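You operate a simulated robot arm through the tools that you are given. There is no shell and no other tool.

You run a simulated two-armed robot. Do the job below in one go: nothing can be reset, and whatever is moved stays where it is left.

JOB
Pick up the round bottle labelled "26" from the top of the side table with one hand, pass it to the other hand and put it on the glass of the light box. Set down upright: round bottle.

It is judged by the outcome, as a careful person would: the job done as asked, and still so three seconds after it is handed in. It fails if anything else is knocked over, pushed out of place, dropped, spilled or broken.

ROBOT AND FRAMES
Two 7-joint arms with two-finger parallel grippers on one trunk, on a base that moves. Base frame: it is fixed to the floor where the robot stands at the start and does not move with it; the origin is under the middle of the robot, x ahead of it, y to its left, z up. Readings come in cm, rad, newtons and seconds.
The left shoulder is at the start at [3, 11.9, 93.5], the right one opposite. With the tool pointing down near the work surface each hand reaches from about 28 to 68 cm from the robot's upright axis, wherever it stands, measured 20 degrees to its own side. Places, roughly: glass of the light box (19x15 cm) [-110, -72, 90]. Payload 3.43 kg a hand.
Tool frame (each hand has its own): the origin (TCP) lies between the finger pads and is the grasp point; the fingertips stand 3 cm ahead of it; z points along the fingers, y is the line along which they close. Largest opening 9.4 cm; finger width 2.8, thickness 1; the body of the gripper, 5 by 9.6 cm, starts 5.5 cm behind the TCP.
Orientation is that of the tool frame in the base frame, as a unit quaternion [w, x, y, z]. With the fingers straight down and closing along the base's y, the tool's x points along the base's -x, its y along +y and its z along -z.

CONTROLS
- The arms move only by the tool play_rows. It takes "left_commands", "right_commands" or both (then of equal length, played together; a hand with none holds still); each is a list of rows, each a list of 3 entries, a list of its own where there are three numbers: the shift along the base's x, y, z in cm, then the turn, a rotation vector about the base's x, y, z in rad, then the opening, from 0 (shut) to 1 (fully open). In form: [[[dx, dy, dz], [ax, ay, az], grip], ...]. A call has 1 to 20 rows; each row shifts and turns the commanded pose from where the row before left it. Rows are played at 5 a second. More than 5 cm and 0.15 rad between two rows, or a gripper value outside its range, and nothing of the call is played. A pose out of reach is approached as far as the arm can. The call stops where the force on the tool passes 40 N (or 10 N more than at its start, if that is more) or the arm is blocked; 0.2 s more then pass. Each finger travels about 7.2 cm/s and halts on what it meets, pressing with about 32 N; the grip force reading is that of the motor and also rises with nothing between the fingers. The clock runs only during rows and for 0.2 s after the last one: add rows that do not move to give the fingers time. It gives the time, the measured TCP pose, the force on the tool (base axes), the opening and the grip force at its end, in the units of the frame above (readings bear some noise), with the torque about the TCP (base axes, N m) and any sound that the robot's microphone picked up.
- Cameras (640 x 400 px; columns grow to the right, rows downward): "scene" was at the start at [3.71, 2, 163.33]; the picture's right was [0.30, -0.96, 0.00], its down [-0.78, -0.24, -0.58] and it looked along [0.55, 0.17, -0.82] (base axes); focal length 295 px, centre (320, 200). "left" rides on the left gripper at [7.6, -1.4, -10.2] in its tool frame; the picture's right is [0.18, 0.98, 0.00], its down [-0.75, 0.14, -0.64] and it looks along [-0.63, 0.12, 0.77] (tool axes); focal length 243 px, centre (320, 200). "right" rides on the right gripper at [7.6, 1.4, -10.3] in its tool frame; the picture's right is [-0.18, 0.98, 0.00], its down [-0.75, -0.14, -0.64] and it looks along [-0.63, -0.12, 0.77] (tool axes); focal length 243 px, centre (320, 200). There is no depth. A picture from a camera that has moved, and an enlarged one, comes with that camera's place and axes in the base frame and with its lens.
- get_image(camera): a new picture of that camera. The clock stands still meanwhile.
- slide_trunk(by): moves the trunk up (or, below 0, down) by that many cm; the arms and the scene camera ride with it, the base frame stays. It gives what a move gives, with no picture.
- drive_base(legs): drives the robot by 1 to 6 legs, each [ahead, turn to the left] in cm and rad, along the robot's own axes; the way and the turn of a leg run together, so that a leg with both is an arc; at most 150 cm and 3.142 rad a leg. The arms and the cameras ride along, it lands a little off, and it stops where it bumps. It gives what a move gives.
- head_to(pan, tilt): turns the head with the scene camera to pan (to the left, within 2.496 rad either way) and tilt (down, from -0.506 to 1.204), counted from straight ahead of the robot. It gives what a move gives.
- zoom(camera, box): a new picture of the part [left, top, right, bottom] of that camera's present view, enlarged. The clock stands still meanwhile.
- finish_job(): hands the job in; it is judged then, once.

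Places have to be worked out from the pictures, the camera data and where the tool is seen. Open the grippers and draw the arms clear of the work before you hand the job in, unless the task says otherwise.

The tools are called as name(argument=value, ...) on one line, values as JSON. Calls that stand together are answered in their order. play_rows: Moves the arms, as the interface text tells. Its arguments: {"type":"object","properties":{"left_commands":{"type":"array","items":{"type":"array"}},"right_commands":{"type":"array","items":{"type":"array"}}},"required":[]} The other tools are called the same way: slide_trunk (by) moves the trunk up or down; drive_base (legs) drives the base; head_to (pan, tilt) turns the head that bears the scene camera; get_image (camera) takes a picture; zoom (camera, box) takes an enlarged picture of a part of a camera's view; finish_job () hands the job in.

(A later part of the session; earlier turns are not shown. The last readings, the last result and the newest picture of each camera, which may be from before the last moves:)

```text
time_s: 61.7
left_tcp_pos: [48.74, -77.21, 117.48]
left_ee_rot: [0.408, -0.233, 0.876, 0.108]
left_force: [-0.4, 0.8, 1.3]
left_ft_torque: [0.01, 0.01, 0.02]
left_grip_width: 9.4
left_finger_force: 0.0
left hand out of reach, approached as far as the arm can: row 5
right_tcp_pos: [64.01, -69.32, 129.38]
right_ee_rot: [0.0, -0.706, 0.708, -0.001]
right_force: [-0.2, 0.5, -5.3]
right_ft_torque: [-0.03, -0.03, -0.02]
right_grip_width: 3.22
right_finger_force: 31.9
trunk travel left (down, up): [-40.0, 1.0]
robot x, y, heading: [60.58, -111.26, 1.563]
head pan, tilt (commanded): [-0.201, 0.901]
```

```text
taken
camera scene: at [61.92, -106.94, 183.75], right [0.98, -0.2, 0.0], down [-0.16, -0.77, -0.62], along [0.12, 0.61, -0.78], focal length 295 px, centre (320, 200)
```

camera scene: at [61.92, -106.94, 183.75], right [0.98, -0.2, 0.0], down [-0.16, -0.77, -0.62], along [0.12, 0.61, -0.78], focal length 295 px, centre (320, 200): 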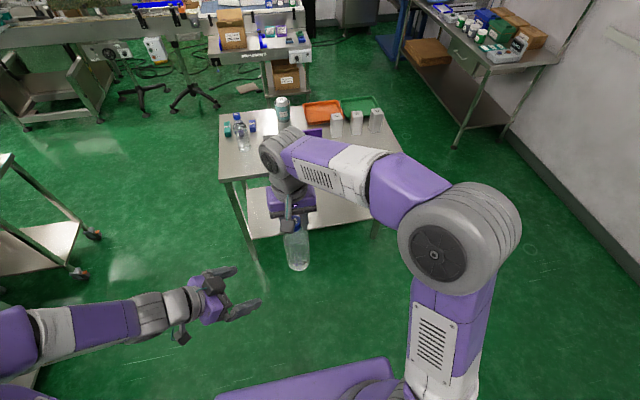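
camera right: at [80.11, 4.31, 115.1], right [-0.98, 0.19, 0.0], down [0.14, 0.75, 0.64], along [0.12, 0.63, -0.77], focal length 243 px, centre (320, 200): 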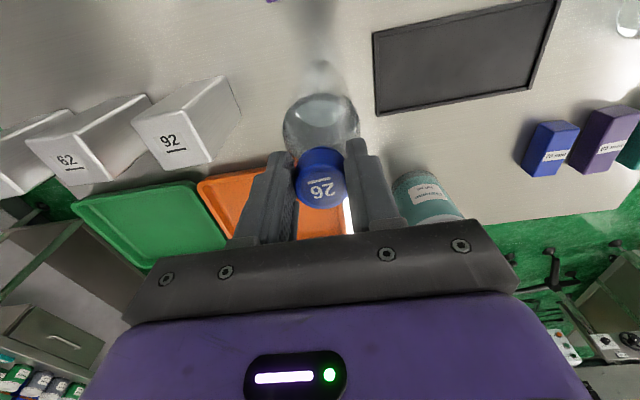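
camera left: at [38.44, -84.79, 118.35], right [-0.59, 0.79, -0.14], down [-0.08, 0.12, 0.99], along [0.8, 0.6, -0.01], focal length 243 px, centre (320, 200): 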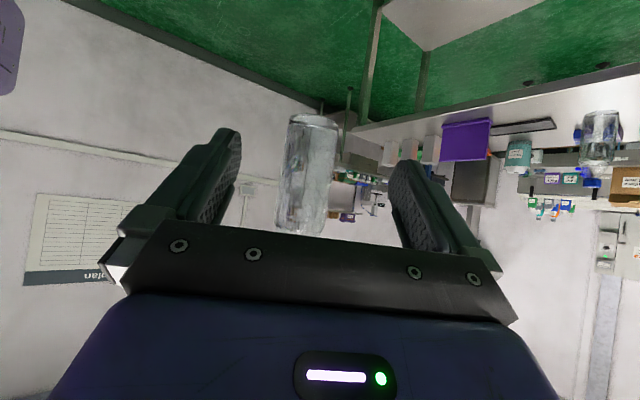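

The left pose is just at its inner reach limit, so I move the hand-over spot 6 cm further ahead with both hands. The bottle is centred between the open left fingers in height and nearly in line.

play_rows(right_commands=[[[0, 1.0, 0], [0, 0, 0], 0], [[0, 1.5, 0], [0, 0, 0], 0], [[0, 1.5, 0], [0, 0, 0], 0], [[0, 1.5, 0], [0, 0, 0], 0], [[0, 0.5, 0], [0, 0, 0], 0], [[0, 0, 0], [0, 0, 0], 0], [[0, 0, 0], [0, 0, 0], 0]], left_commands=[[[0, 1.0, 0], [0, 0, 0], 1], [[0, 1.5, 0], [0, 0, 0], 1], [[0, 1.5, 0], [0, 0, 0], 1], [[0, 1.5, 0], [0, 0, 0], 1], [[0, 0.5, 0], [0, 0, 0], 1], [[0, 0, 0], [0, 0, 0], 1], [[0, 0, 0], [0, 0, 0], 1]])

get_image(camera="left")

```text
time_s: 63.3
left_tcp_pos: [48.76, -71.1, 117.61]
left_ee_rot: [0.408, -0.235, 0.876, 0.109]
left_force: [-0.3, 0.2, 1.0]
left_ft_torque: [0.01, -0.02, 0.01]
left_grip_width: 9.44
left_finger_force: 0.1
right_tcp_pos: [64.03, -63.2, 129.2]
right_ee_rot: [-0.001, -0.707, 0.708, 0.0]
right_force: [-0.4, -0.3, -6.0]
right_ft_torque: [-0.05, 0.03, 0.02]
right_grip_width: 3.21
right_finger_force: 31.9
trunk travel left (down, up): [-40.0, 1.0]
robot x, y, heading: [60.67, -110.99, 1.567]
head pan, tilt (commanded): [-0.201, 0.901]
```

```text
taken
camera left: at [38.36, -78.78, 118.37], right [-0.59, 0.79, -0.14], down [-0.08, 0.12, 0.99], along [0.8, 0.6, -0.01], focal length 243 px, centre (320, 200)
```

left: 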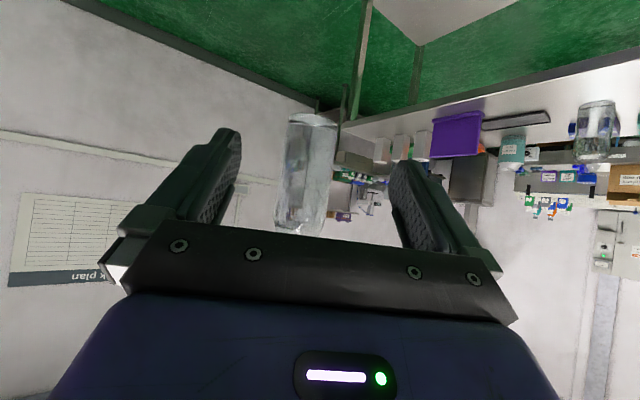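

The bottle axis is about 17 cm ahead of the left TCP and 0.8 cm to one side by the readings. I zoom the left view to check that side offset before closing in.

zoom(camera="left", box=[240, 90, 400, 250])

zoom(camera="scene", box=[180, 150, 380, 350])

```text
2.50 times, centred on (320, 170) of left
camera zoom: at [38.36, -78.78, 118.37], right [-0.59, 0.79, -0.14], down [-0.08, 0.12, 0.99], along [0.8, 0.6, -0.01], focal length 606 px, centre (320, 275)
```

zoom: 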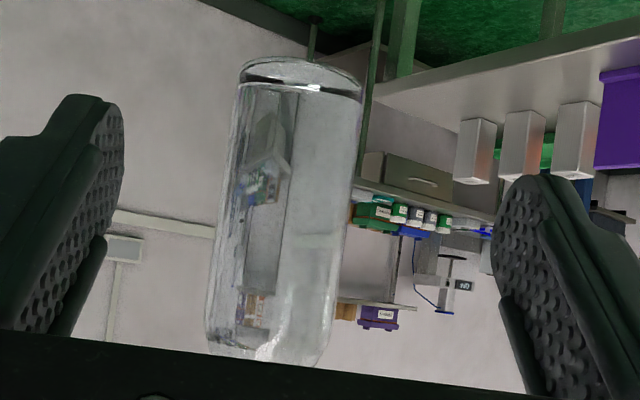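

```text
2.00 times, centred on (280, 250) of scene
camera zoom: at [61.95, -106.87, 183.75], right [0.98, -0.2, 0.0], down [-0.16, -0.77, -0.62], along [0.12, 0.61, -0.78], focal length 590 px, centre (400, 100)
```

zoom: 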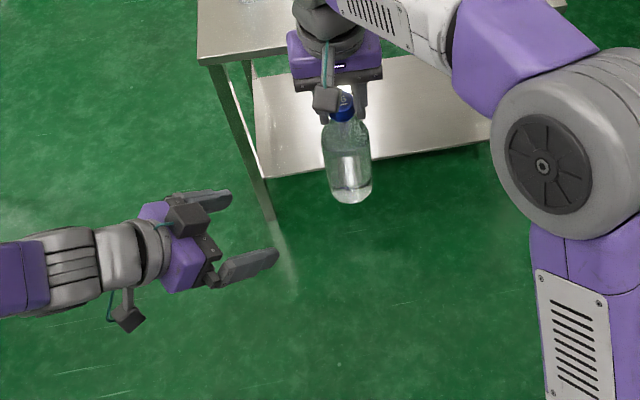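

By vision the bottle is nearly centred sideways (−0.1 cm) while readings say −0.8 cm; I go forward 9 cm with half of that correction and look again closer.

play_rows(left_commands=[[[2.0, 1.05, 0], [0, 0, 0], 1], [[2.0, 1.05, 0], [0, 0, 0], 1], [[2.0, 1.05, 0], [0, 0, 0], 1], [[1.97, 1.05, 0], [0, 0, 0], 1], [[0, 0, 0], [0, 0, 0], 1], [[0, 0, 0], [0, 0, 0], 1]])

zoom(camera="left", box=[190, 60, 450, 260])

zoom(camera="scene", box=[180, 150, 380, 350])

get_image(camera="right")

```text
time_s: 64.7
left_tcp_pos: [56.64, -67.03, 117.68]
left_ee_rot: [0.408, -0.234, 0.876, 0.109]
left_force: [-0.1, -0.3, -0.1]
left_ft_torque: [-0.03, 0.01, 0.0]
left_grip_width: 9.4
left_finger_force: 0.0
right_tcp_pos: [64.0, -63.19, 129.31]
right_ee_rot: [0.0, -0.707, 0.707, 0.0]
right_force: [0.1, 1.1, -5.3]
right_ft_torque: [-0.04, 0.04, 0.02]
right_grip_width: 3.24
right_finger_force: 32.1
trunk travel left (down, up): [-40.0, 1.0]
robot x, y, heading: [60.54, -111.38, 1.57]
head pan, tilt (commanded): [-0.201, 0.901]
```

```text
2.00 times, centred on (320, 160) of left
camera zoom: at [46.42, -74.62, 118.4], right [-0.59, 0.79, -0.14], down [-0.08, 0.12, 0.99], along [0.8, 0.6, -0.01], focal length 485 px, centre (320, 280)
```

zoom: 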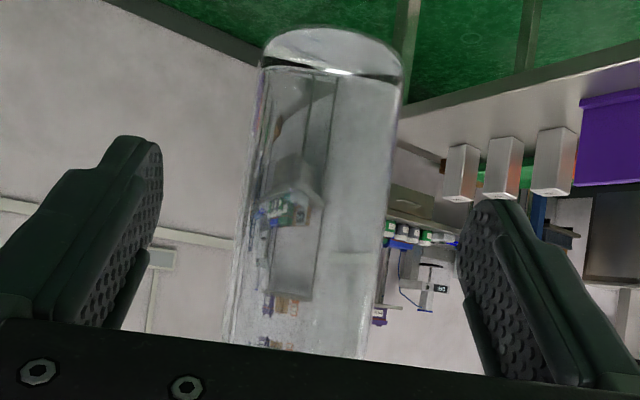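

```text
2.00 times, centred on (280, 250) of scene
camera zoom: at [61.97, -106.87, 183.75], right [0.98, -0.2, 0.0], down [-0.16, -0.77, -0.62], along [0.12, 0.61, -0.78], focal length 590 px, centre (400, 100)
```

zoom: 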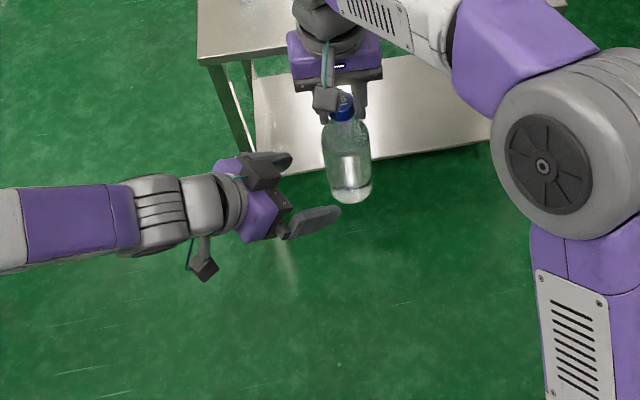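

```text
taken
camera right: at [62.43, -70.91, 139.54], right [-0.98, 0.19, 0.0], down [0.14, 0.75, 0.64], along [0.12, 0.63, -0.77], focal length 243 px, centre (320, 200)
```

right: 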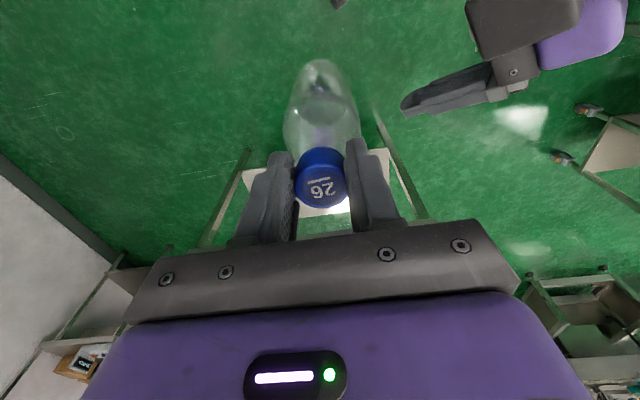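

The left view, whose fingers match their predicted places, puts the bottle 0.4 cm to the +side, with about 8 cm still to go. I correct by 0.3 cm, advance 5 cm, and look again with the body starting between the fingers.

play_rows(left_commands=[[[1.4, 0.92, 0], [0, 0, 0], 1], [[1.4, 0.92, 0], [0, 0, 0], 1], [[1.38, 0.92, 0], [0, 0, 0], 1], [[0, 0, 0], [0, 0, 0], 1], [[0, 0, 0], [0, 0, 0], 1]])

get_image(camera="left")

zoom(camera="scene", box=[220, 160, 380, 290])

```text
time_s: 65.9
left_tcp_pos: [60.85, -64.16, 117.53]
left_ee_rot: [0.409, -0.235, 0.875, 0.109]
left_force: [1.0, 0.6, 0.2]
left_ft_torque: [-0.01, 0.02, 0.03]
left_grip_width: 9.39
left_finger_force: 0.1
right_tcp_pos: [64.01, -63.22, 129.34]
right_ee_rot: [0.0, -0.706, 0.708, 0.0]
right_force: [-0.2, 0.0, -5.2]
right_ft_torque: [-0.01, -0.05, 0.01]
right_grip_width: 3.19
right_finger_force: 31.9
trunk travel left (down, up): [-40.0, 1.0]
robot x, y, heading: [60.72, -111.04, 1.565]
head pan, tilt (commanded): [-0.201, 0.901]
```

```text
taken
camera left: at [50.57, -71.84, 118.36], right [-0.59, 0.79, -0.14], down [-0.08, 0.12, 0.99], along [0.8, 0.6, -0.01], focal length 243 px, centre (320, 200)
```

left: 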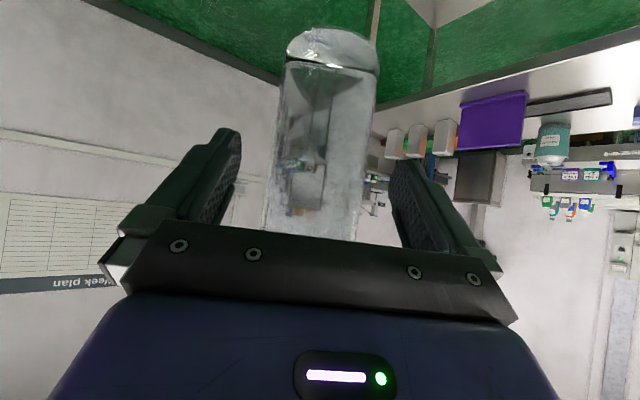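

```text
3.08 times, centred on (300, 225) of scene
camera zoom: at [61.96, -106.88, 183.75], right [0.98, -0.2, 0.0], down [-0.16, -0.77, -0.62], along [0.12, 0.61, -0.78], focal length 908 px, centre (382, 123)
```

zoom: 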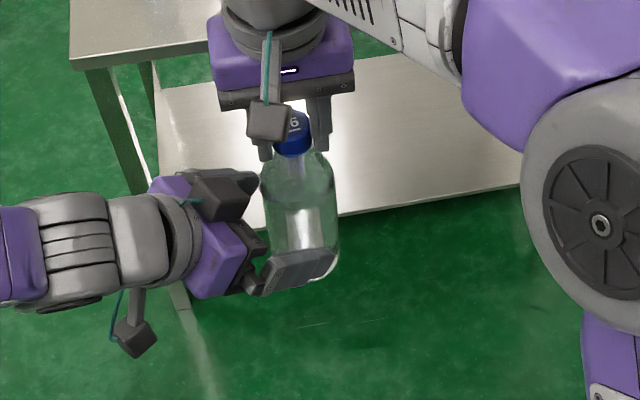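

The bottle is within 0.3 cm of the centre between the left fingers with 2 cm still to advance. I make that last step and close the left fingers on the body while the right keeps the cap.

play_rows(left_commands=[[[0.8, 0.6, 0], [0, 0, 0], 1], [[0.83, 0.57, 0], [0, 0, 0], 1], [[0, 0, 0], [0, 0, 0], 1], [[0, 0, 0], [0, 0, 0], 0.75], [[0, 0, 0], [0, 0, 0], 0.5], [[0, 0, 0], [0, 0, 0], 0], [[0, 0, 0], [0, 0, 0], 0], [[0, 0, 0], [0, 0, 0], 0]])

get_image(camera="left")

zoom(camera="scene", box=[220, 160, 380, 290])

get_image(camera="right")

```text
time_s: 67.7
left_tcp_pos: [62.68, -63.11, 117.49]
left_ee_rot: [0.409, -0.233, 0.876, 0.108]
left_force: [3.1, -10.2, 1.5]
left_ft_torque: [0.29, -0.08, 0.0]
left_grip_width: 6.62
left_finger_force: 31.9
right_tcp_pos: [63.93, -63.13, 129.24]
right_ee_rot: [-0.001, -0.707, 0.708, 0.001]
right_force: [-3.4, 10.2, -6.5]
right_ft_torque: [0.81, 0.51, -0.13]
right_grip_width: 3.2
right_finger_force: 32.2
trunk travel left (down, up): [-40.0, 1.0]
robot x, y, heading: [60.84, -110.92, 1.567]
head pan, tilt (commanded): [-0.201, 0.901]
```

```text
taken
camera left: at [52.27, -70.69, 118.36], right [-0.59, 0.79, -0.14], down [-0.08, 0.12, 0.99], along [0.8, 0.6, -0.01], focal length 243 px, centre (320, 200)
```

left: 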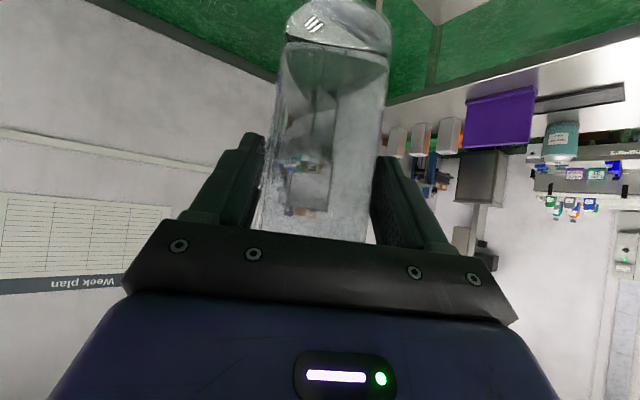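

```text
3.08 times, centred on (300, 225) of scene
camera zoom: at [61.95, -106.89, 183.75], right [0.98, -0.2, 0.0], down [-0.16, -0.77, -0.62], along [0.12, 0.61, -0.78], focal length 908 px, centre (382, 123)
```

zoom: 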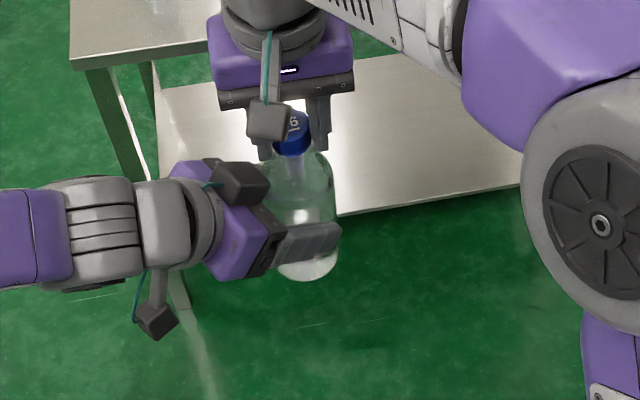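

```text
taken
camera right: at [62.4, -70.9, 139.56], right [-0.98, 0.19, 0.0], down [0.14, 0.75, 0.64], along [0.12, 0.63, -0.77], focal length 243 px, centre (320, 200)
```

right: 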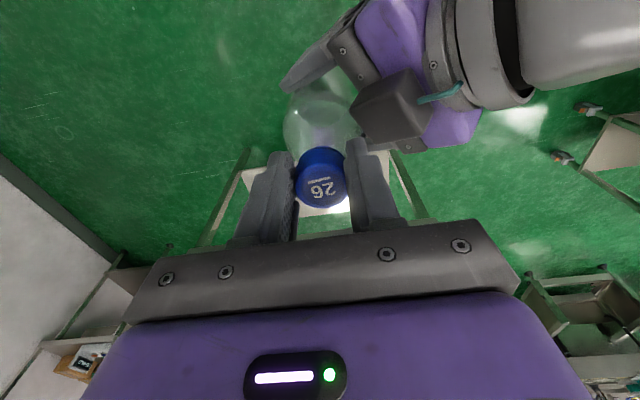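

Both hands hold the bottle (left 6.6 cm on the body, right 3.2 cm on the cap), with a 10 N side load between them. I shift the left hand slightly the way it is being pushed to relieve that load.

play_rows(left_commands=[[[0.1, -0.2, 0], [0, 0, 0], 0], [[0, 0, 0], [0, 0, 0], 0], [[0, 0, 0], [0, 0, 0], 0]])

```text
time_s: 68.5
left_tcp_pos: [62.57, -63.29, 117.47]
left_ee_rot: [0.408, -0.235, 0.875, 0.11]
left_force: [5.3, -2.1, 0.3]
left_ft_torque: [-0.14, -0.02, 0.11]
left_grip_width: 6.64
left_finger_force: 31.6
right_tcp_pos: [63.93, -63.38, 129.31]
right_ee_rot: [0.0, -0.707, 0.707, 0.0]
right_force: [-3.9, 1.8, -3.9]
right_ft_torque: [0.26, 0.54, -0.13]
right_grip_width: 3.22
right_finger_force: 32.3
trunk travel left (down, up): [-40.0, 1.0]
robot x, y, heading: [60.37, -111.2, 1.57]
head pan, tilt (commanded): [-0.201, 0.901]
```

Load has dropped to ~5 N. I nudge the left hand 0.1 cm, then open the right fingers moderately (to about 5.6 cm) with the left holding, and check before lifting the right hand away.

play_rows(left_commands=[[[0.1, 0, 0], [0, 0, 0], 0], [[0, 0, 0], [0, 0, 0], 0], [[0, 0, 0], [0, 0, 0], 0], [[0, 0, 0], [0, 0, 0], 0], [[0, 0, 0], [0, 0, 0], 0], [[0, 0, 0], [0, 0, 0], 0]], right_commands=[[[0, 0, 0], [0, 0, 0], 0], [[0, 0, 0], [0, 0, 0], 0], [[0, 0, 0], [0, 0, 0], 0.45], [[0, 0, 0], [0, 0, 0], 0.6], [[0, 0, 0], [0, 0, 0], 0.6], [[0, 0, 0], [0, 0, 0], 0.6]])

get_image(camera="right")

zoom(camera="scene", box=[220, 160, 380, 290])

```text
time_s: 69.9
left_tcp_pos: [62.68, -63.3, 117.5]
left_ee_rot: [0.409, -0.234, 0.876, 0.109]
left_force: [0.4, -1.1, 0.5]
left_ft_torque: [-0.03, 0.08, -0.01]
left_grip_width: 6.63
left_finger_force: 32.1
right_tcp_pos: [63.91, -63.22, 129.37]
right_ee_rot: [0.0, -0.706, 0.708, 0.0]
right_force: [-0.1, -0.7, 0.5]
right_ft_torque: [-0.03, 0.01, 0.02]
right_grip_width: 5.63
right_finger_force: 0.0
trunk travel left (down, up): [-40.0, 1.0]
robot x, y, heading: [60.27, -111.15, 1.573]
head pan, tilt (commanded): [-0.201, 0.901]
```

```text
taken
camera right: at [62.41, -70.92, 139.55], right [-0.98, 0.19, 0.0], down [0.14, 0.75, 0.64], along [0.12, 0.63, -0.77], focal length 243 px, centre (320, 200)
```

right: 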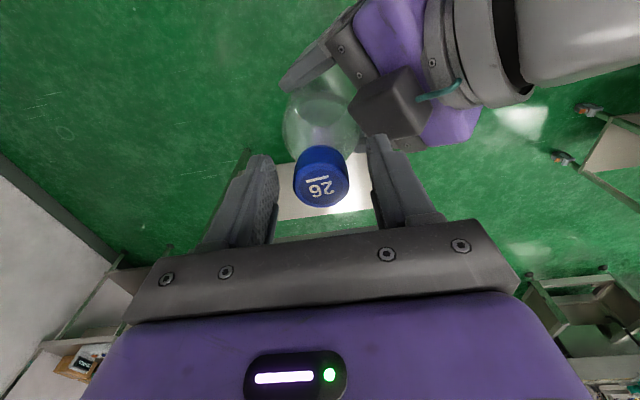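

```text
3.08 times, centred on (300, 225) of scene
camera zoom: at [61.96, -106.89, 183.75], right [0.98, -0.2, 0.0], down [-0.16, -0.77, -0.62], along [0.12, 0.61, -0.78], focal length 908 px, centre (382, 123)
```

zoom: 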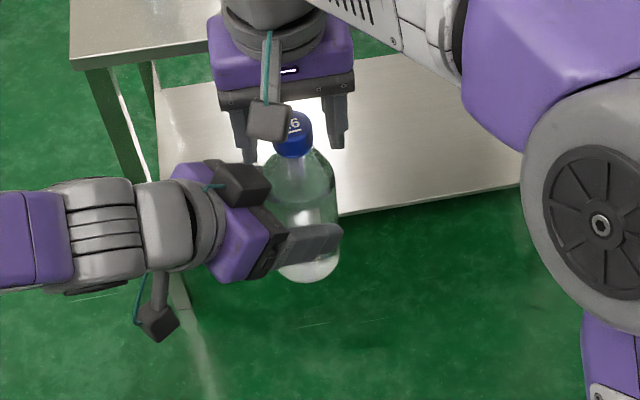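

The left hand alone holds the bottle now and the cap is free. I lift the right hand straight up off the cap, then back to its own side.

play_rows(right_commands=[[[0, 0, 1], [0, 0, 0], 0.6], [[0, 0, 2], [0, 0, 0], 0.6], [[0, 0, 2.5], [0, 0, 0], 0.6], [[0, 0, 2.5], [0, 0, 0], 0.6], [[0.5, 0, 2], [0, 0, 0], 0.6], [[3, 0, 0], [0, 0, 0], 0.6], [[4, 0, 0], [0, 0, 0], 0.6], [[4, 0, 0], [0, 0, 0], 0.6], [[4, -0.5, 0], [0, 0, 0], 0.6], [[3, -1, 0], [0, 0, 0], 0.6], [[0, 0, 0], [0, 0, 0], 0.6]])

get_image(camera="scene")

zoom(camera="scene", box=[220, 160, 380, 290])

get_image(camera="left")

```text
time_s: 72.3
left_tcp_pos: [62.66, -63.17, 117.48]
left_ee_rot: [0.407, -0.235, 0.876, 0.109]
left_force: [-0.1, -0.3, -0.6]
left_ft_torque: [-0.07, 0.06, -0.03]
left_grip_width: 6.64
left_finger_force: 32.1
right_tcp_pos: [82.4, -64.75, 139.3]
right_ee_rot: [0.0, 0.707, -0.707, 0.0]
right_force: [0.4, 0.5, 0.6]
right_ft_torque: [-0.02, -0.03, -0.02]
right_grip_width: 5.63
right_finger_force: 0.2
trunk travel left (down, up): [-40.0, 1.0]
robot x, y, heading: [60.77, -110.98, 1.568]
head pan, tilt (commanded): [-0.201, 0.901]
```

```text
taken
camera scene: at [61.88, -106.84, 183.75], right [0.98, -0.2, 0.0], down [-0.16, -0.77, -0.62], along [0.12, 0.61, -0.78], focal length 295 px, centre (320, 200)
```

scene: 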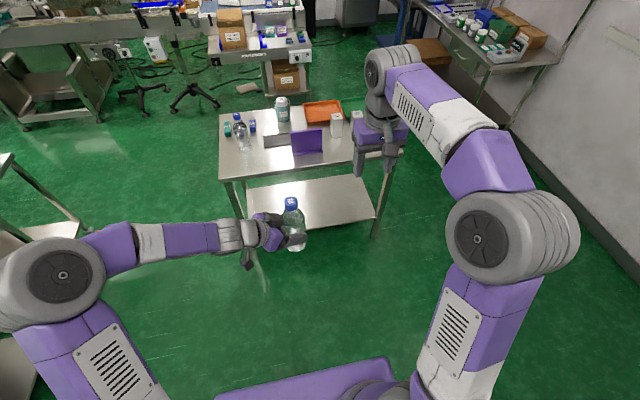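

```text
3.08 times, centred on (300, 225) of scene
camera zoom: at [61.88, -106.84, 183.75], right [0.98, -0.2, 0.0], down [-0.16, -0.77, -0.62], along [0.12, 0.61, -0.78], focal length 908 px, centre (382, 123)
```

zoom: 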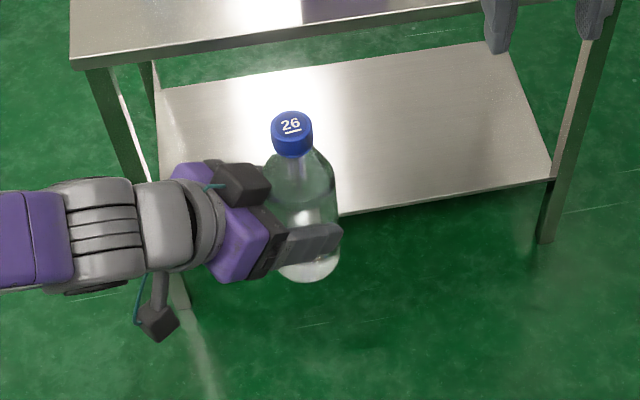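

```text
taken
camera left: at [52.32, -70.84, 118.34], right [-0.59, 0.79, -0.14], down [-0.08, 0.12, 0.99], along [0.8, 0.6, -0.01], focal length 243 px, centre (320, 200)
```

left: 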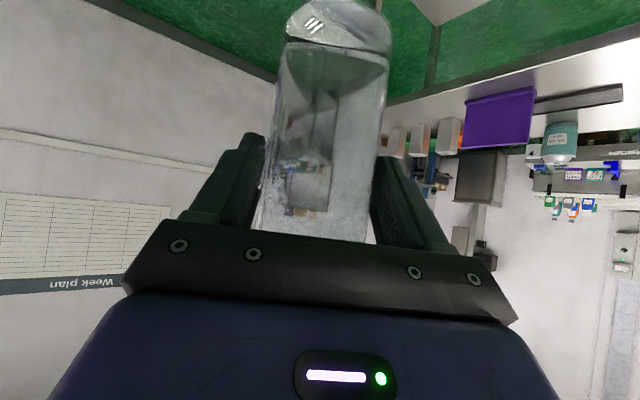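

The bottle is upright in the left hand alone. I raise the left hand 5 cm so the bottle's bottom (≈112) clears everything on the bench, then drive round into the aisle beside the bench.

play_rows(left_commands=[[[0, 0, 1], [0, 0, 0], 0], [[0, 0, 1.5], [0, 0, 0], 0], [[0, 0, 1.5], [0, 0, 0], 0], [[0, 0, 1], [0, 0, 0], 0], [[0, 0, 0], [0, 0, 0], 0]])

drive_base(legs=[[-28, 0], [0, 1.571]])

head_to(pan=0.0, tilt=0.6)

get_image(camera="scene")

```text
time_s: 73.5
left_tcp_pos: [62.66, -63.2, 122.57]
left_ee_rot: [0.408, -0.235, 0.875, 0.11]
left_force: [0.5, -0.4, -5.1]
left_ft_torque: [-0.02, 0.08, 0.02]
left_grip_width: 6.6
left_finger_force: 32.0
right_tcp_pos: [82.35, -64.78, 139.25]
right_ee_rot: [0.0, -0.707, 0.707, 0.0]
right_force: [0.8, 0.3, -0.5]
right_ft_torque: [0.0, 0.01, 0.0]
right_grip_width: 5.66
right_finger_force: 0.1
trunk travel left (down, up): [-40.0, 1.0]
robot x, y, heading: [60.38, -111.47, 1.568]
head pan, tilt (commanded): [-0.201, 0.901]
```

```text
time_s: 79.3
left_tcp_pos: [12.64, -137.59, 122.65]
left_ee_rot: [-0.21, 0.787, -0.45, -0.367]
left_force: [-0.1, 0.0, -6.0]
left_ft_torque: [-0.08, -0.04, -0.01]
left_grip_width: 6.6
left_finger_force: 32.2
right_tcp_pos: [13.86, -117.81, 139.33]
right_ee_rot: [0.0, 1.0, 0.004, 0.0]
right_force: [-0.6, 0.1, 0.8]
right_ft_torque: [-0.05, -0.02, -0.02]
right_grip_width: 5.63
right_finger_force: 0.1
trunk travel left (down, up): [-40.0, 1.0]
robot x, y, heading: [60.49, -139.04, -3.129]
head pan, tilt (commanded): [-0.201, 0.901]
```

```text
time_s: 80.1
left_tcp_pos: [12.57, -137.45, 122.46]
left_ee_rot: [-0.21, 0.787, -0.45, -0.367]
left_force: [-0.3, -0.2, -4.9]
left_ft_torque: [-0.07, 0.0, -0.02]
left_grip_width: 6.59
left_finger_force: 31.8
right_tcp_pos: [13.86, -117.95, 139.36]
right_ee_rot: [0.0, 1.0, 0.005, 0.0]
right_force: [0.4, -1.1, -0.2]
right_ft_torque: [0.0, 0.0, -0.03]
right_grip_width: 5.65
right_finger_force: 0.0
trunk travel left (down, up): [-40.0, 1.0]
robot x, y, heading: [61.0, -139.32, -3.136]
head pan, tilt (commanded): [0.0, 0.6]
```

```text
taken
camera scene: at [54.51, -139.31, 186.22], right [-0.01, 1.0, 0.0], down [0.57, 0.0, -0.82], along [-0.82, -0.01, -0.57], focal length 295 px, centre (320, 200)
```

scene: 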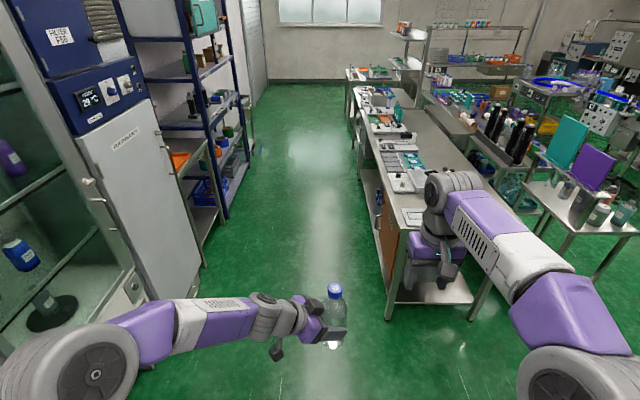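

The aisle is clear (cabinets at y≈−238, bench edge at −95), and the left hand reads the bottle's ~5 N weight. I drive ahead along the aisle until I am beside the light box, then look.

drive_base(legs=[[100, 0], [62, 0]])

head_to(pan=-1.4, tilt=0.8)

get_image(camera="scene")

```text
time_s: 88.3
left_tcp_pos: [-149.04, -139.64, 122.63]
left_ee_rot: [-0.209, 0.788, -0.447, -0.368]
left_force: [0.1, -0.3, -5.1]
left_ft_torque: [-0.05, -0.04, -0.02]
left_grip_width: 6.57
left_finger_force: 32.5
right_tcp_pos: [-147.95, -119.93, 139.28]
right_ee_rot: [0.0, 1.0, 0.008, 0.0]
right_force: [0.9, 0.3, 0.5]
right_ft_torque: [-0.03, -0.02, -0.02]
right_grip_width: 5.67
right_finger_force: 0.0
trunk travel left (down, up): [-40.0, 1.0]
robot x, y, heading: [-100.91, -140.86, -3.126]
head pan, tilt (commanded): [0.0, 0.6]
```

```text
time_s: 89.9
left_tcp_pos: [-149.11, -139.68, 122.61]
left_ee_rot: [-0.208, 0.788, -0.447, -0.368]
left_force: [0.5, -0.6, -5.3]
left_ft_torque: [-0.05, -0.02, -0.01]
left_grip_width: 6.55
left_finger_force: 32.0
right_tcp_pos: [-147.91, -120.01, 139.32]
right_ee_rot: [0.0, 1.0, 0.008, 0.0]
right_force: [-0.1, 0.4, -0.3]
right_ft_torque: [0.01, 0.01, 0.02]
right_grip_width: 5.62
right_finger_force: 0.1
trunk travel left (down, up): [-40.0, 1.0]
robot x, y, heading: [-101.26, -140.86, -3.133]
head pan, tilt (commanded): [-1.4, 0.799]
```

```text
taken
camera scene: at [-99.8, -133.14, 184.54], right [0.98, 0.19, 0.0], down [0.13, -0.7, -0.7], along [-0.13, 0.69, -0.72], focal length 295 px, centre (320, 200)
```

scene: 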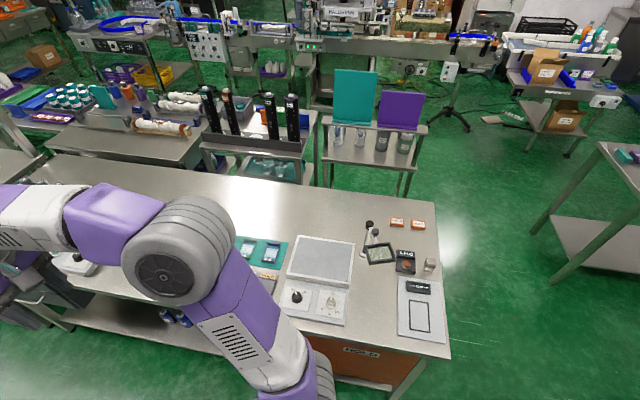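

Good view of the light box, the knob plate on its near side, and the magnifier stand to its right. I zoom in to measure them.

zoom(camera="scene", box=[260, 210, 420, 340])

get_image(camera="left")

```text
3.08 times, centred on (340, 275) of scene
camera zoom: at [-99.8, -133.14, 184.54], right [0.98, 0.19, 0.0], down [0.13, -0.7, -0.7], along [-0.13, 0.69, -0.72], focal length 908 px, centre (258, -31)
```

zoom: 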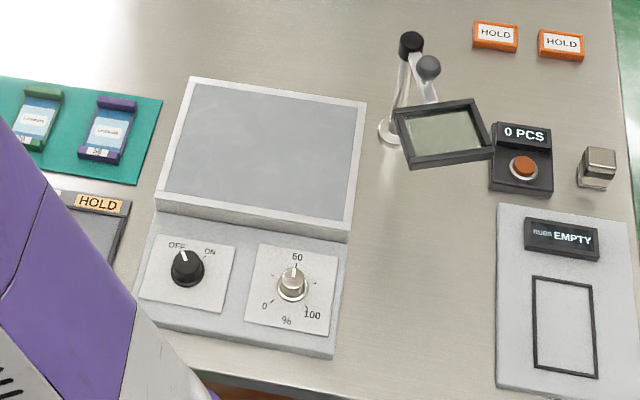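

```text
taken
camera left: at [-141.27, -149.89, 123.37], right [-0.78, -0.61, -0.14], down [-0.12, -0.08, 0.99], along [-0.61, 0.79, -0.01], focal length 243 px, centre (320, 200)
```

left: 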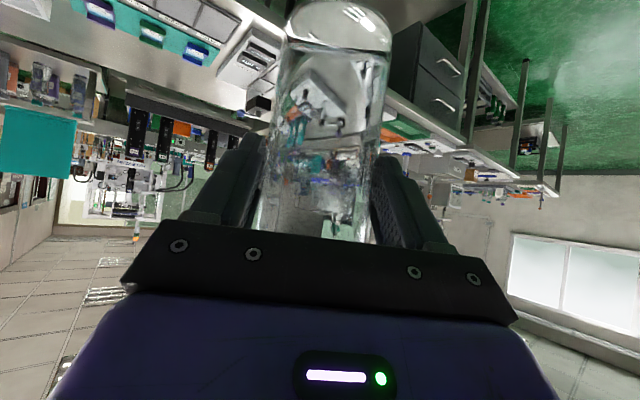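

Measured: glass centre ≈(−110, −72.7), magnifier x ≥ −96 at z≈102–105, bench edge y≈−97. I turn right 90° to face the bench at this distance; the bottle's bottom (112) passes above everything.

drive_base(legs=[[0, -1.58]])

head_to(pan=0.1, tilt=0.9)

get_image(camera="scene")

```text
time_s: 94.1
left_tcp_pos: [-99.92, -93.0, 122.65]
left_ee_rot: [0.408, -0.242, 0.873, 0.113]
left_force: [-1.0, 0.4, -4.6]
left_ft_torque: [-0.05, 0.08, 0.04]
left_grip_width: 6.56
left_finger_force: 32.4
right_tcp_pos: [-80.19, -94.12, 139.3]
right_ee_rot: [0.001, 0.714, -0.7, 0.0]
right_force: [0.3, -0.2, 0.1]
right_ft_torque: [0.01, -0.03, -0.01]
right_grip_width: 5.63
right_finger_force: 0.0
trunk travel left (down, up): [-40.0, 1.0]
robot x, y, heading: [-101.02, -140.65, 1.592]
head pan, tilt (commanded): [-1.4, 0.799]
```

```text
time_s: 95.7
left_tcp_pos: [-99.77, -93.04, 122.66]
left_ee_rot: [0.407, -0.242, 0.873, 0.113]
left_force: [0.7, 0.1, -5.4]
left_ft_torque: [-0.04, 0.04, 0.02]
left_grip_width: 6.54
left_finger_force: 31.8
right_tcp_pos: [-80.16, -94.09, 139.29]
right_ee_rot: [-0.001, 0.713, -0.701, 0.0]
right_force: [-0.9, -0.5, 0.2]
right_ft_torque: [-0.04, -0.01, -0.02]
right_grip_width: 5.65
right_finger_force: 0.1
trunk travel left (down, up): [-40.0, 1.0]
robot x, y, heading: [-100.91, -140.91, 1.584]
head pan, tilt (commanded): [0.099, 0.901]
```

```text
taken
camera scene: at [-102.07, -136.56, 183.75], right [0.99, 0.12, 0.0], down [0.09, -0.78, -0.62], along [-0.07, 0.62, -0.78], focal length 295 px, centre (320, 200)
```

scene: 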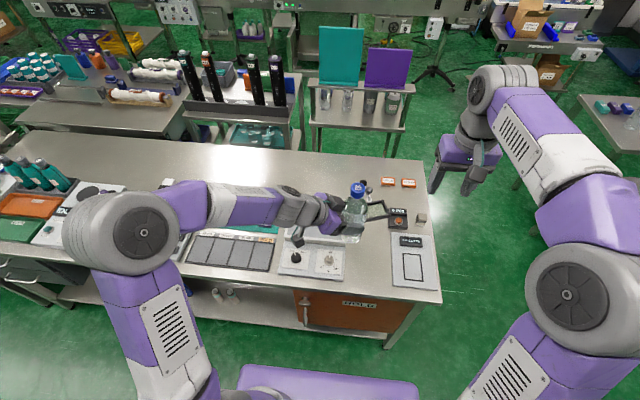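

The grip width has crept from 6.64 to 6.54 cm, so I check from the left wrist camera whether the bottle is slipping before going on.

get_image(camera="left")

zoom(camera="scene", box=[270, 150, 430, 280])

```text
taken
camera left: at [-110.06, -100.78, 123.37], right [-0.61, 0.78, -0.14], down [-0.08, 0.12, 0.99], along [0.79, 0.61, -0.01], focal length 243 px, centre (320, 200)
```

left: 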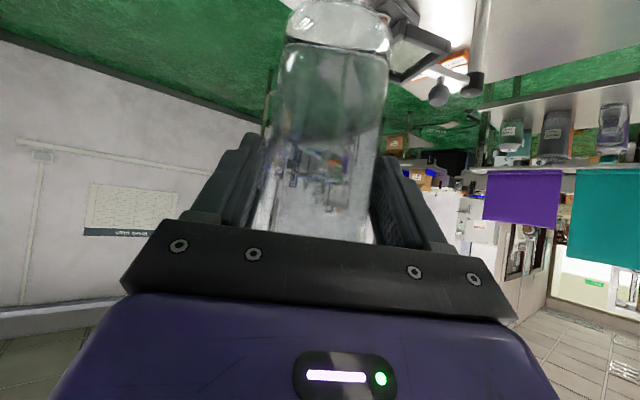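

```text
3.08 times, centred on (350, 215) of scene
camera zoom: at [-102.07, -136.56, 183.75], right [0.99, 0.12, 0.0], down [0.09, -0.78, -0.62], along [-0.07, 0.62, -0.78], focal length 908 px, centre (228, 154)
```

zoom: 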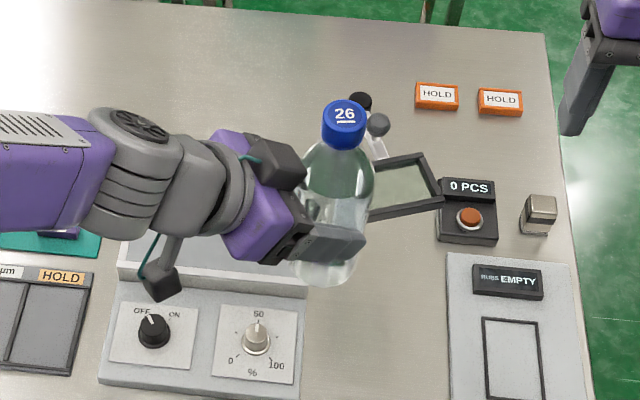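

No real slip is visible — the bottle sits upright and at the same place in the fingers. I drive forward 10 cm so the glass centre lies about 58 cm ahead.

drive_base(legs=[[10, 0]])

play_rows(left_commands=[[[-1.8, 1.4, 0], [0, 0, 0], 0], [[-2.3, 1.8, 0], [0, 0, 0], 0], [[-2.3, 1.8, 0], [0, 0, 0], 0], [[-2.3, 1.8, 0], [0, 0, 0], 0], [[-1.5, 1.2, 0], [0, 0, 0], 0], [[0, 0, 0], [0, 0, 0], 0]])

get_image(camera="scene")

```text
time_s: 96.8
left_tcp_pos: [-100.02, -83.15, 122.57]
left_ee_rot: [0.407, -0.241, 0.874, 0.112]
left_force: [-0.3, 0.9, -4.8]
left_ft_torque: [-0.06, 0.09, 0.0]
left_grip_width: 6.55
left_finger_force: 32.1
right_tcp_pos: [-80.36, -84.16, 139.42]
right_ee_rot: [0.0, 0.713, -0.701, 0.0]
right_force: [-1.0, -0.6, 1.1]
right_ft_torque: [0.0, 0.02, -0.01]
right_grip_width: 5.65
right_finger_force: 0.0
trunk travel left (down, up): [-40.0, 1.0]
robot x, y, heading: [-100.97, -130.77, 1.584]
head pan, tilt (commanded): [0.099, 0.901]
```

```text
time_s: 98.2
left_tcp_pos: [-110.26, -75.05, 122.63]
left_ee_rot: [0.407, -0.242, 0.873, 0.113]
left_force: [0.0, 0.7, -5.5]
left_ft_torque: [-0.05, 0.11, -0.02]
left_grip_width: 6.56
left_finger_force: 32.2
right_tcp_pos: [-80.33, -84.21, 139.43]
right_ee_rot: [0.001, 0.713, -0.701, 0.0]
right_force: [-0.2, -0.8, 0.1]
right_ft_torque: [0.02, 0.03, 0.0]
right_grip_width: 5.67
right_finger_force: 0.1
trunk travel left (down, up): [-40.0, 1.0]
robot x, y, heading: [-101.27, -130.93, 1.591]
head pan, tilt (commanded): [0.099, 0.901]
```

```text
taken
camera scene: at [-102.23, -126.7, 183.75], right [0.99, 0.12, 0.0], down [0.09, -0.78, -0.62], along [-0.07, 0.62, -0.78], focal length 295 px, centre (320, 200)
```

scene: 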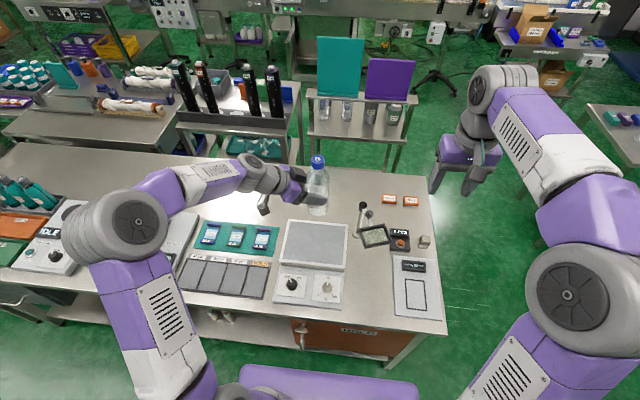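

The bottle now hovers over the bench and the light box is in clear view. I zoom to remeasure glass and bottle from here.

zoom(camera="scene", box=[250, 145, 410, 305])

```text
2.50 times, centred on (330, 225) of scene
camera zoom: at [-102.23, -126.7, 183.75], right [0.99, 0.12, 0.0], down [0.09, -0.78, -0.62], along [-0.07, 0.62, -0.78], focal length 738 px, centre (295, 138)
```

zoom: 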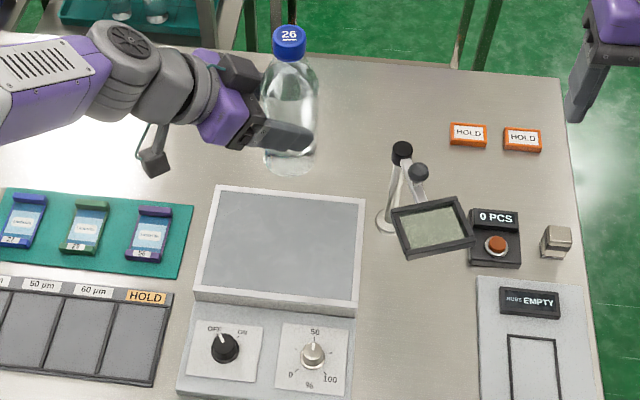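

Both views agree: glass centre (−110.3, −72.4), bottle axis at about (−109.2, −74.6). I shift 1.1 cm left and 2.1 cm ahead to centre it, and lower 10 cm.

play_rows(left_commands=[[[-0.6, 1.1, 0], [0, 0, 0], 0], [[-0.5, 1.0, -0.5], [0, 0, 0], 0], [[0, 0, -1.5], [0, 0, 0], 0], [[0, 0, -2], [0, 0, 0], 0], [[0, 0, -2], [0, 0, 0], 0], [[0, 0, -2], [0, 0, 0], 0], [[0, 0, -2], [0, 0, 0], 0], [[0, 0, 0], [0, 0, 0], 0]])

get_image(camera="scene")

zoom(camera="scene", box=[250, 145, 410, 305])

get_image(camera="left")

```text
time_s: 100.0
left_tcp_pos: [-111.38, -73.02, 112.33]
left_ee_rot: [0.407, -0.242, 0.873, 0.113]
left_force: [0.0, 0.2, -5.3]
left_ft_torque: [-0.03, 0.09, 0.01]
left_grip_width: 6.51
left_finger_force: 32.4
right_tcp_pos: [-80.42, -84.31, 139.33]
right_ee_rot: [0.0, 0.713, -0.701, -0.001]
right_force: [0.7, -0.1, 0.8]
right_ft_torque: [0.01, -0.01, -0.03]
right_grip_width: 5.62
right_finger_force: 0.1
trunk travel left (down, up): [-40.0, 1.0]
robot x, y, heading: [-101.43, -131.0, 1.583]
head pan, tilt (commanded): [0.099, 0.901]
```

```text
taken
camera scene: at [-102.25, -126.68, 183.75], right [0.99, 0.12, 0.0], down [0.09, -0.78, -0.62], along [-0.07, 0.62, -0.78], focal length 295 px, centre (320, 200)
```

scene: 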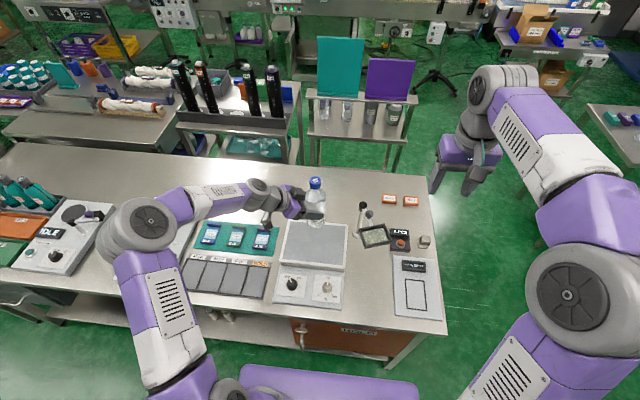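

```text
2.50 times, centred on (330, 225) of scene
camera zoom: at [-102.25, -126.68, 183.75], right [0.99, 0.12, 0.0], down [0.09, -0.78, -0.62], along [-0.07, 0.62, -0.78], focal length 738 px, centre (295, 138)
```

zoom: 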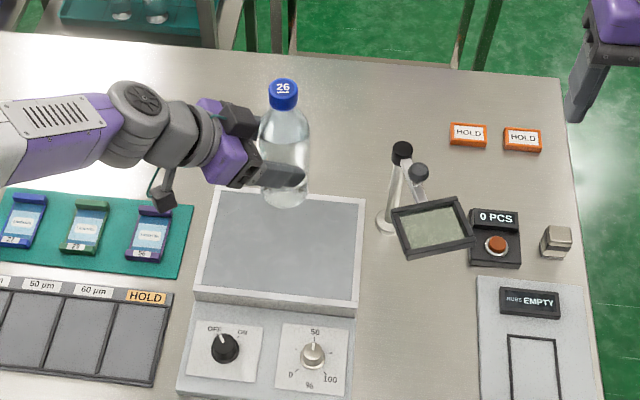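

```text
taken
camera left: at [-121.52, -80.77, 113.27], right [-0.61, 0.78, -0.14], down [-0.08, 0.12, 0.99], along [0.79, 0.61, -0.01], focal length 243 px, centre (320, 200)
```

left: 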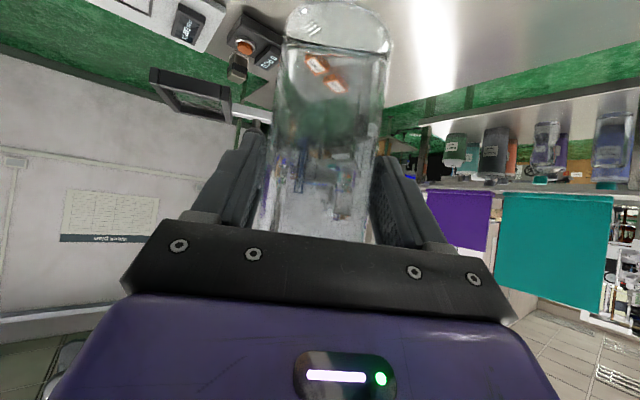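

The bottle is centred over the glass (axis ≈(−109.9, −72.3)), elbow well above the bench items. I lower another 9.5 cm to about 2 cm above the glass.

play_rows(left_commands=[[[0, 0, -1.5], [0, 0, 0], 0], [[0, 0, -2], [0, 0, 0], 0], [[0, 0, -2], [0, 0, 0], 0], [[0, 0, -1.5], [0, 0, 0], 0], [[0, 0, -1.5], [0, 0, 0], 0], [[0, 0, -1], [0, 0, 0], 0], [[0, 0, 0], [0, 0, 0], 0]])

zoom(camera="scene", box=[250, 165, 370, 285])

get_image(camera="left")

get_image(camera="scene")

```text
time_s: 101.6
left_tcp_pos: [-111.33, -72.87, 103.09]
left_ee_rot: [0.407, -0.243, 0.873, 0.114]
left_force: [0.7, -0.5, -4.6]
left_ft_torque: [-0.04, 0.07, 0.03]
left_grip_width: 6.51
left_finger_force: 32.5
right_tcp_pos: [-80.37, -84.12, 139.46]
right_ee_rot: [0.0, 0.714, -0.7, 0.0]
right_force: [-0.8, 0.2, -0.4]
right_ft_torque: [-0.02, -0.01, -0.03]
right_grip_width: 5.65
right_finger_force: 0.1
trunk travel left (down, up): [-40.0, 1.0]
robot x, y, heading: [-101.35, -131.39, 1.588]
head pan, tilt (commanded): [0.099, 0.901]
```

```text
3.33 times, centred on (310, 225) of scene
camera zoom: at [-102.26, -126.65, 183.75], right [0.99, 0.12, 0.0], down [0.09, -0.78, -0.62], along [-0.07, 0.62, -0.78], focal length 984 px, centre (353, 117)
```

zoom: 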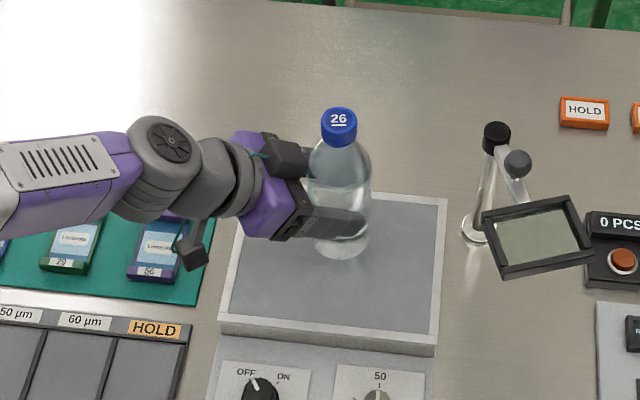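

```text
taken
camera left: at [-121.55, -80.7, 103.91], right [-0.61, 0.78, -0.14], down [-0.08, 0.12, 0.99], along [0.79, 0.61, -0.01], focal length 243 px, centre (320, 200)
```

left: 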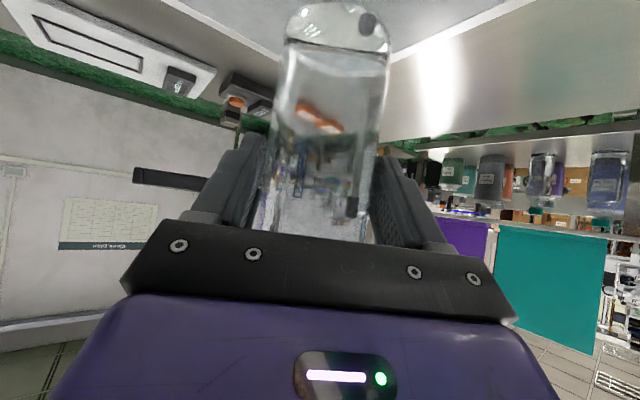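

```text
taken
camera scene: at [-102.26, -126.65, 183.75], right [0.99, 0.12, 0.0], down [0.09, -0.78, -0.62], along [-0.07, 0.62, -0.78], focal length 295 px, centre (320, 200)
```

scene: 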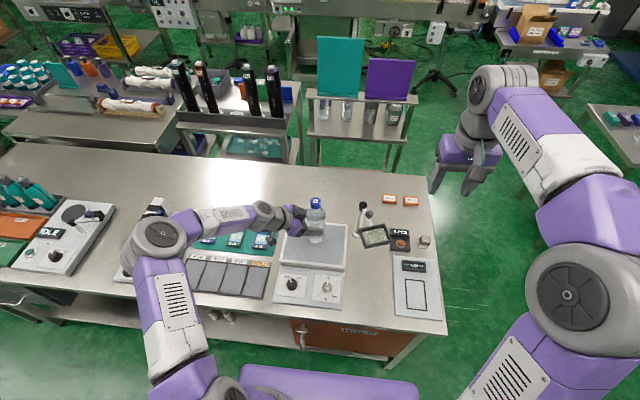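

The bottle is about 3 cm above the glass and centred at (−109.8, −72.5). I lower 2 cm, then go in small steps watching the vertical force.

play_rows(left_commands=[[[0, 0, -0.7], [0, 0, 0], 0], [[0, 0, -0.7], [0, 0, 0], 0], [[0, 0, -0.6], [0, 0, 0], 0], [[0, 0, 0], [0, 0, 0], 0]])

zoom(camera="scene", box=[260, 185, 360, 285])

```text
time_s: 102.6
left_tcp_pos: [-111.36, -72.93, 101.07]
left_ee_rot: [0.408, -0.243, 0.873, 0.114]
left_force: [-0.3, 0.4, -4.0]
left_ft_torque: [-0.08, 0.07, -0.02]
left_grip_width: 6.5
left_finger_force: 32.1
right_tcp_pos: [-80.38, -84.18, 139.37]
right_ee_rot: [0.0, 0.713, -0.701, 0.0]
right_force: [-0.8, -0.1, -0.3]
right_ft_torque: [0.03, 0.03, -0.02]
right_grip_width: 5.63
right_finger_force: 0.0
trunk travel left (down, up): [-40.0, 1.0]
robot x, y, heading: [-101.56, -130.94, 1.591]
head pan, tilt (commanded): [0.099, 0.901]
```

```text
4.00 times, centred on (310, 235) of scene
camera zoom: at [-102.27, -126.65, 183.75], right [0.99, 0.12, 0.0], down [0.09, -0.78, -0.62], along [-0.07, 0.62, -0.78], focal length 1181 px, centre (360, 60)
```

zoom: 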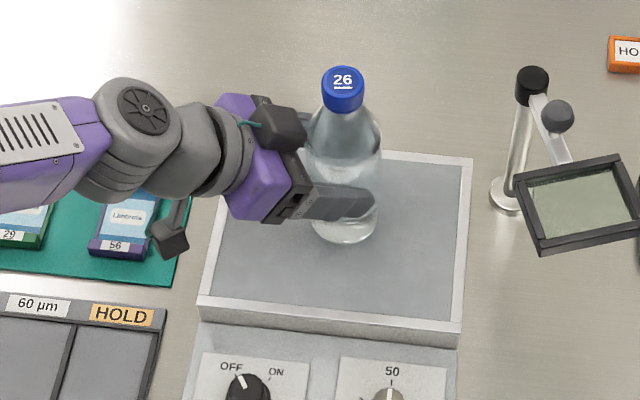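

The bottle is now roughly 1 cm above the glass with the force still −4 N (free hanging). I go down 0.6 cm in 0.3 steps and read the force.

play_rows(left_commands=[[[0, 0, -0.3], [0, 0, 0], 0], [[0, 0, -0.3], [0, 0, 0], 0], [[0, 0, 0], [0, 0, 0], 0]])

```text
time_s: 103.4
left_tcp_pos: [-111.48, -72.88, 100.53]
left_ee_rot: [0.407, -0.244, 0.873, 0.113]
left_force: [0.1, 0.0, -4.7]
left_ft_torque: [-0.07, 0.07, 0.01]
left_grip_width: 6.51
left_finger_force: 31.7
right_tcp_pos: [-80.4, -84.2, 139.33]
right_ee_rot: [0.0, 0.713, -0.701, 0.0]
right_force: [0.1, 0.4, 0.1]
right_ft_torque: [0.01, -0.03, 0.02]
right_grip_width: 5.66
right_finger_force: 0.1
trunk travel left (down, up): [-40.0, 1.0]
robot x, y, heading: [-100.65, -130.98, 1.592]
head pan, tilt (commanded): [0.099, 0.901]
```

Still hanging free (−4.7 N) at TCP z 100.5. I continue in 0.2 cm steps.

play_rows(left_commands=[[[0, 0, -0.2], [0, 0, 0], 0], [[0, 0, -0.2], [0, 0, 0], 0], [[0, 0, 0], [0, 0, 0], 0]])

```text
time_s: 104.2
left_tcp_pos: [-111.26, -72.95, 99.99]
left_ee_rot: [0.407, -0.243, 0.873, 0.113]
left_force: [1.0, 0.3, -4.7]
left_ft_torque: [-0.05, 0.11, 0.01]
left_grip_width: 6.52
left_finger_force: 32.2
right_tcp_pos: [-80.47, -84.11, 139.34]
right_ee_rot: [-0.001, 0.713, -0.701, 0.0]
right_force: [-0.7, 0.5, -0.3]
right_ft_torque: [0.0, -0.03, -0.03]
right_grip_width: 5.62
right_finger_force: 0.0
trunk travel left (down, up): [-40.0, 1.0]
robot x, y, heading: [-101.21, -131.09, 1.589]
head pan, tilt (commanded): [0.099, 0.901]
```

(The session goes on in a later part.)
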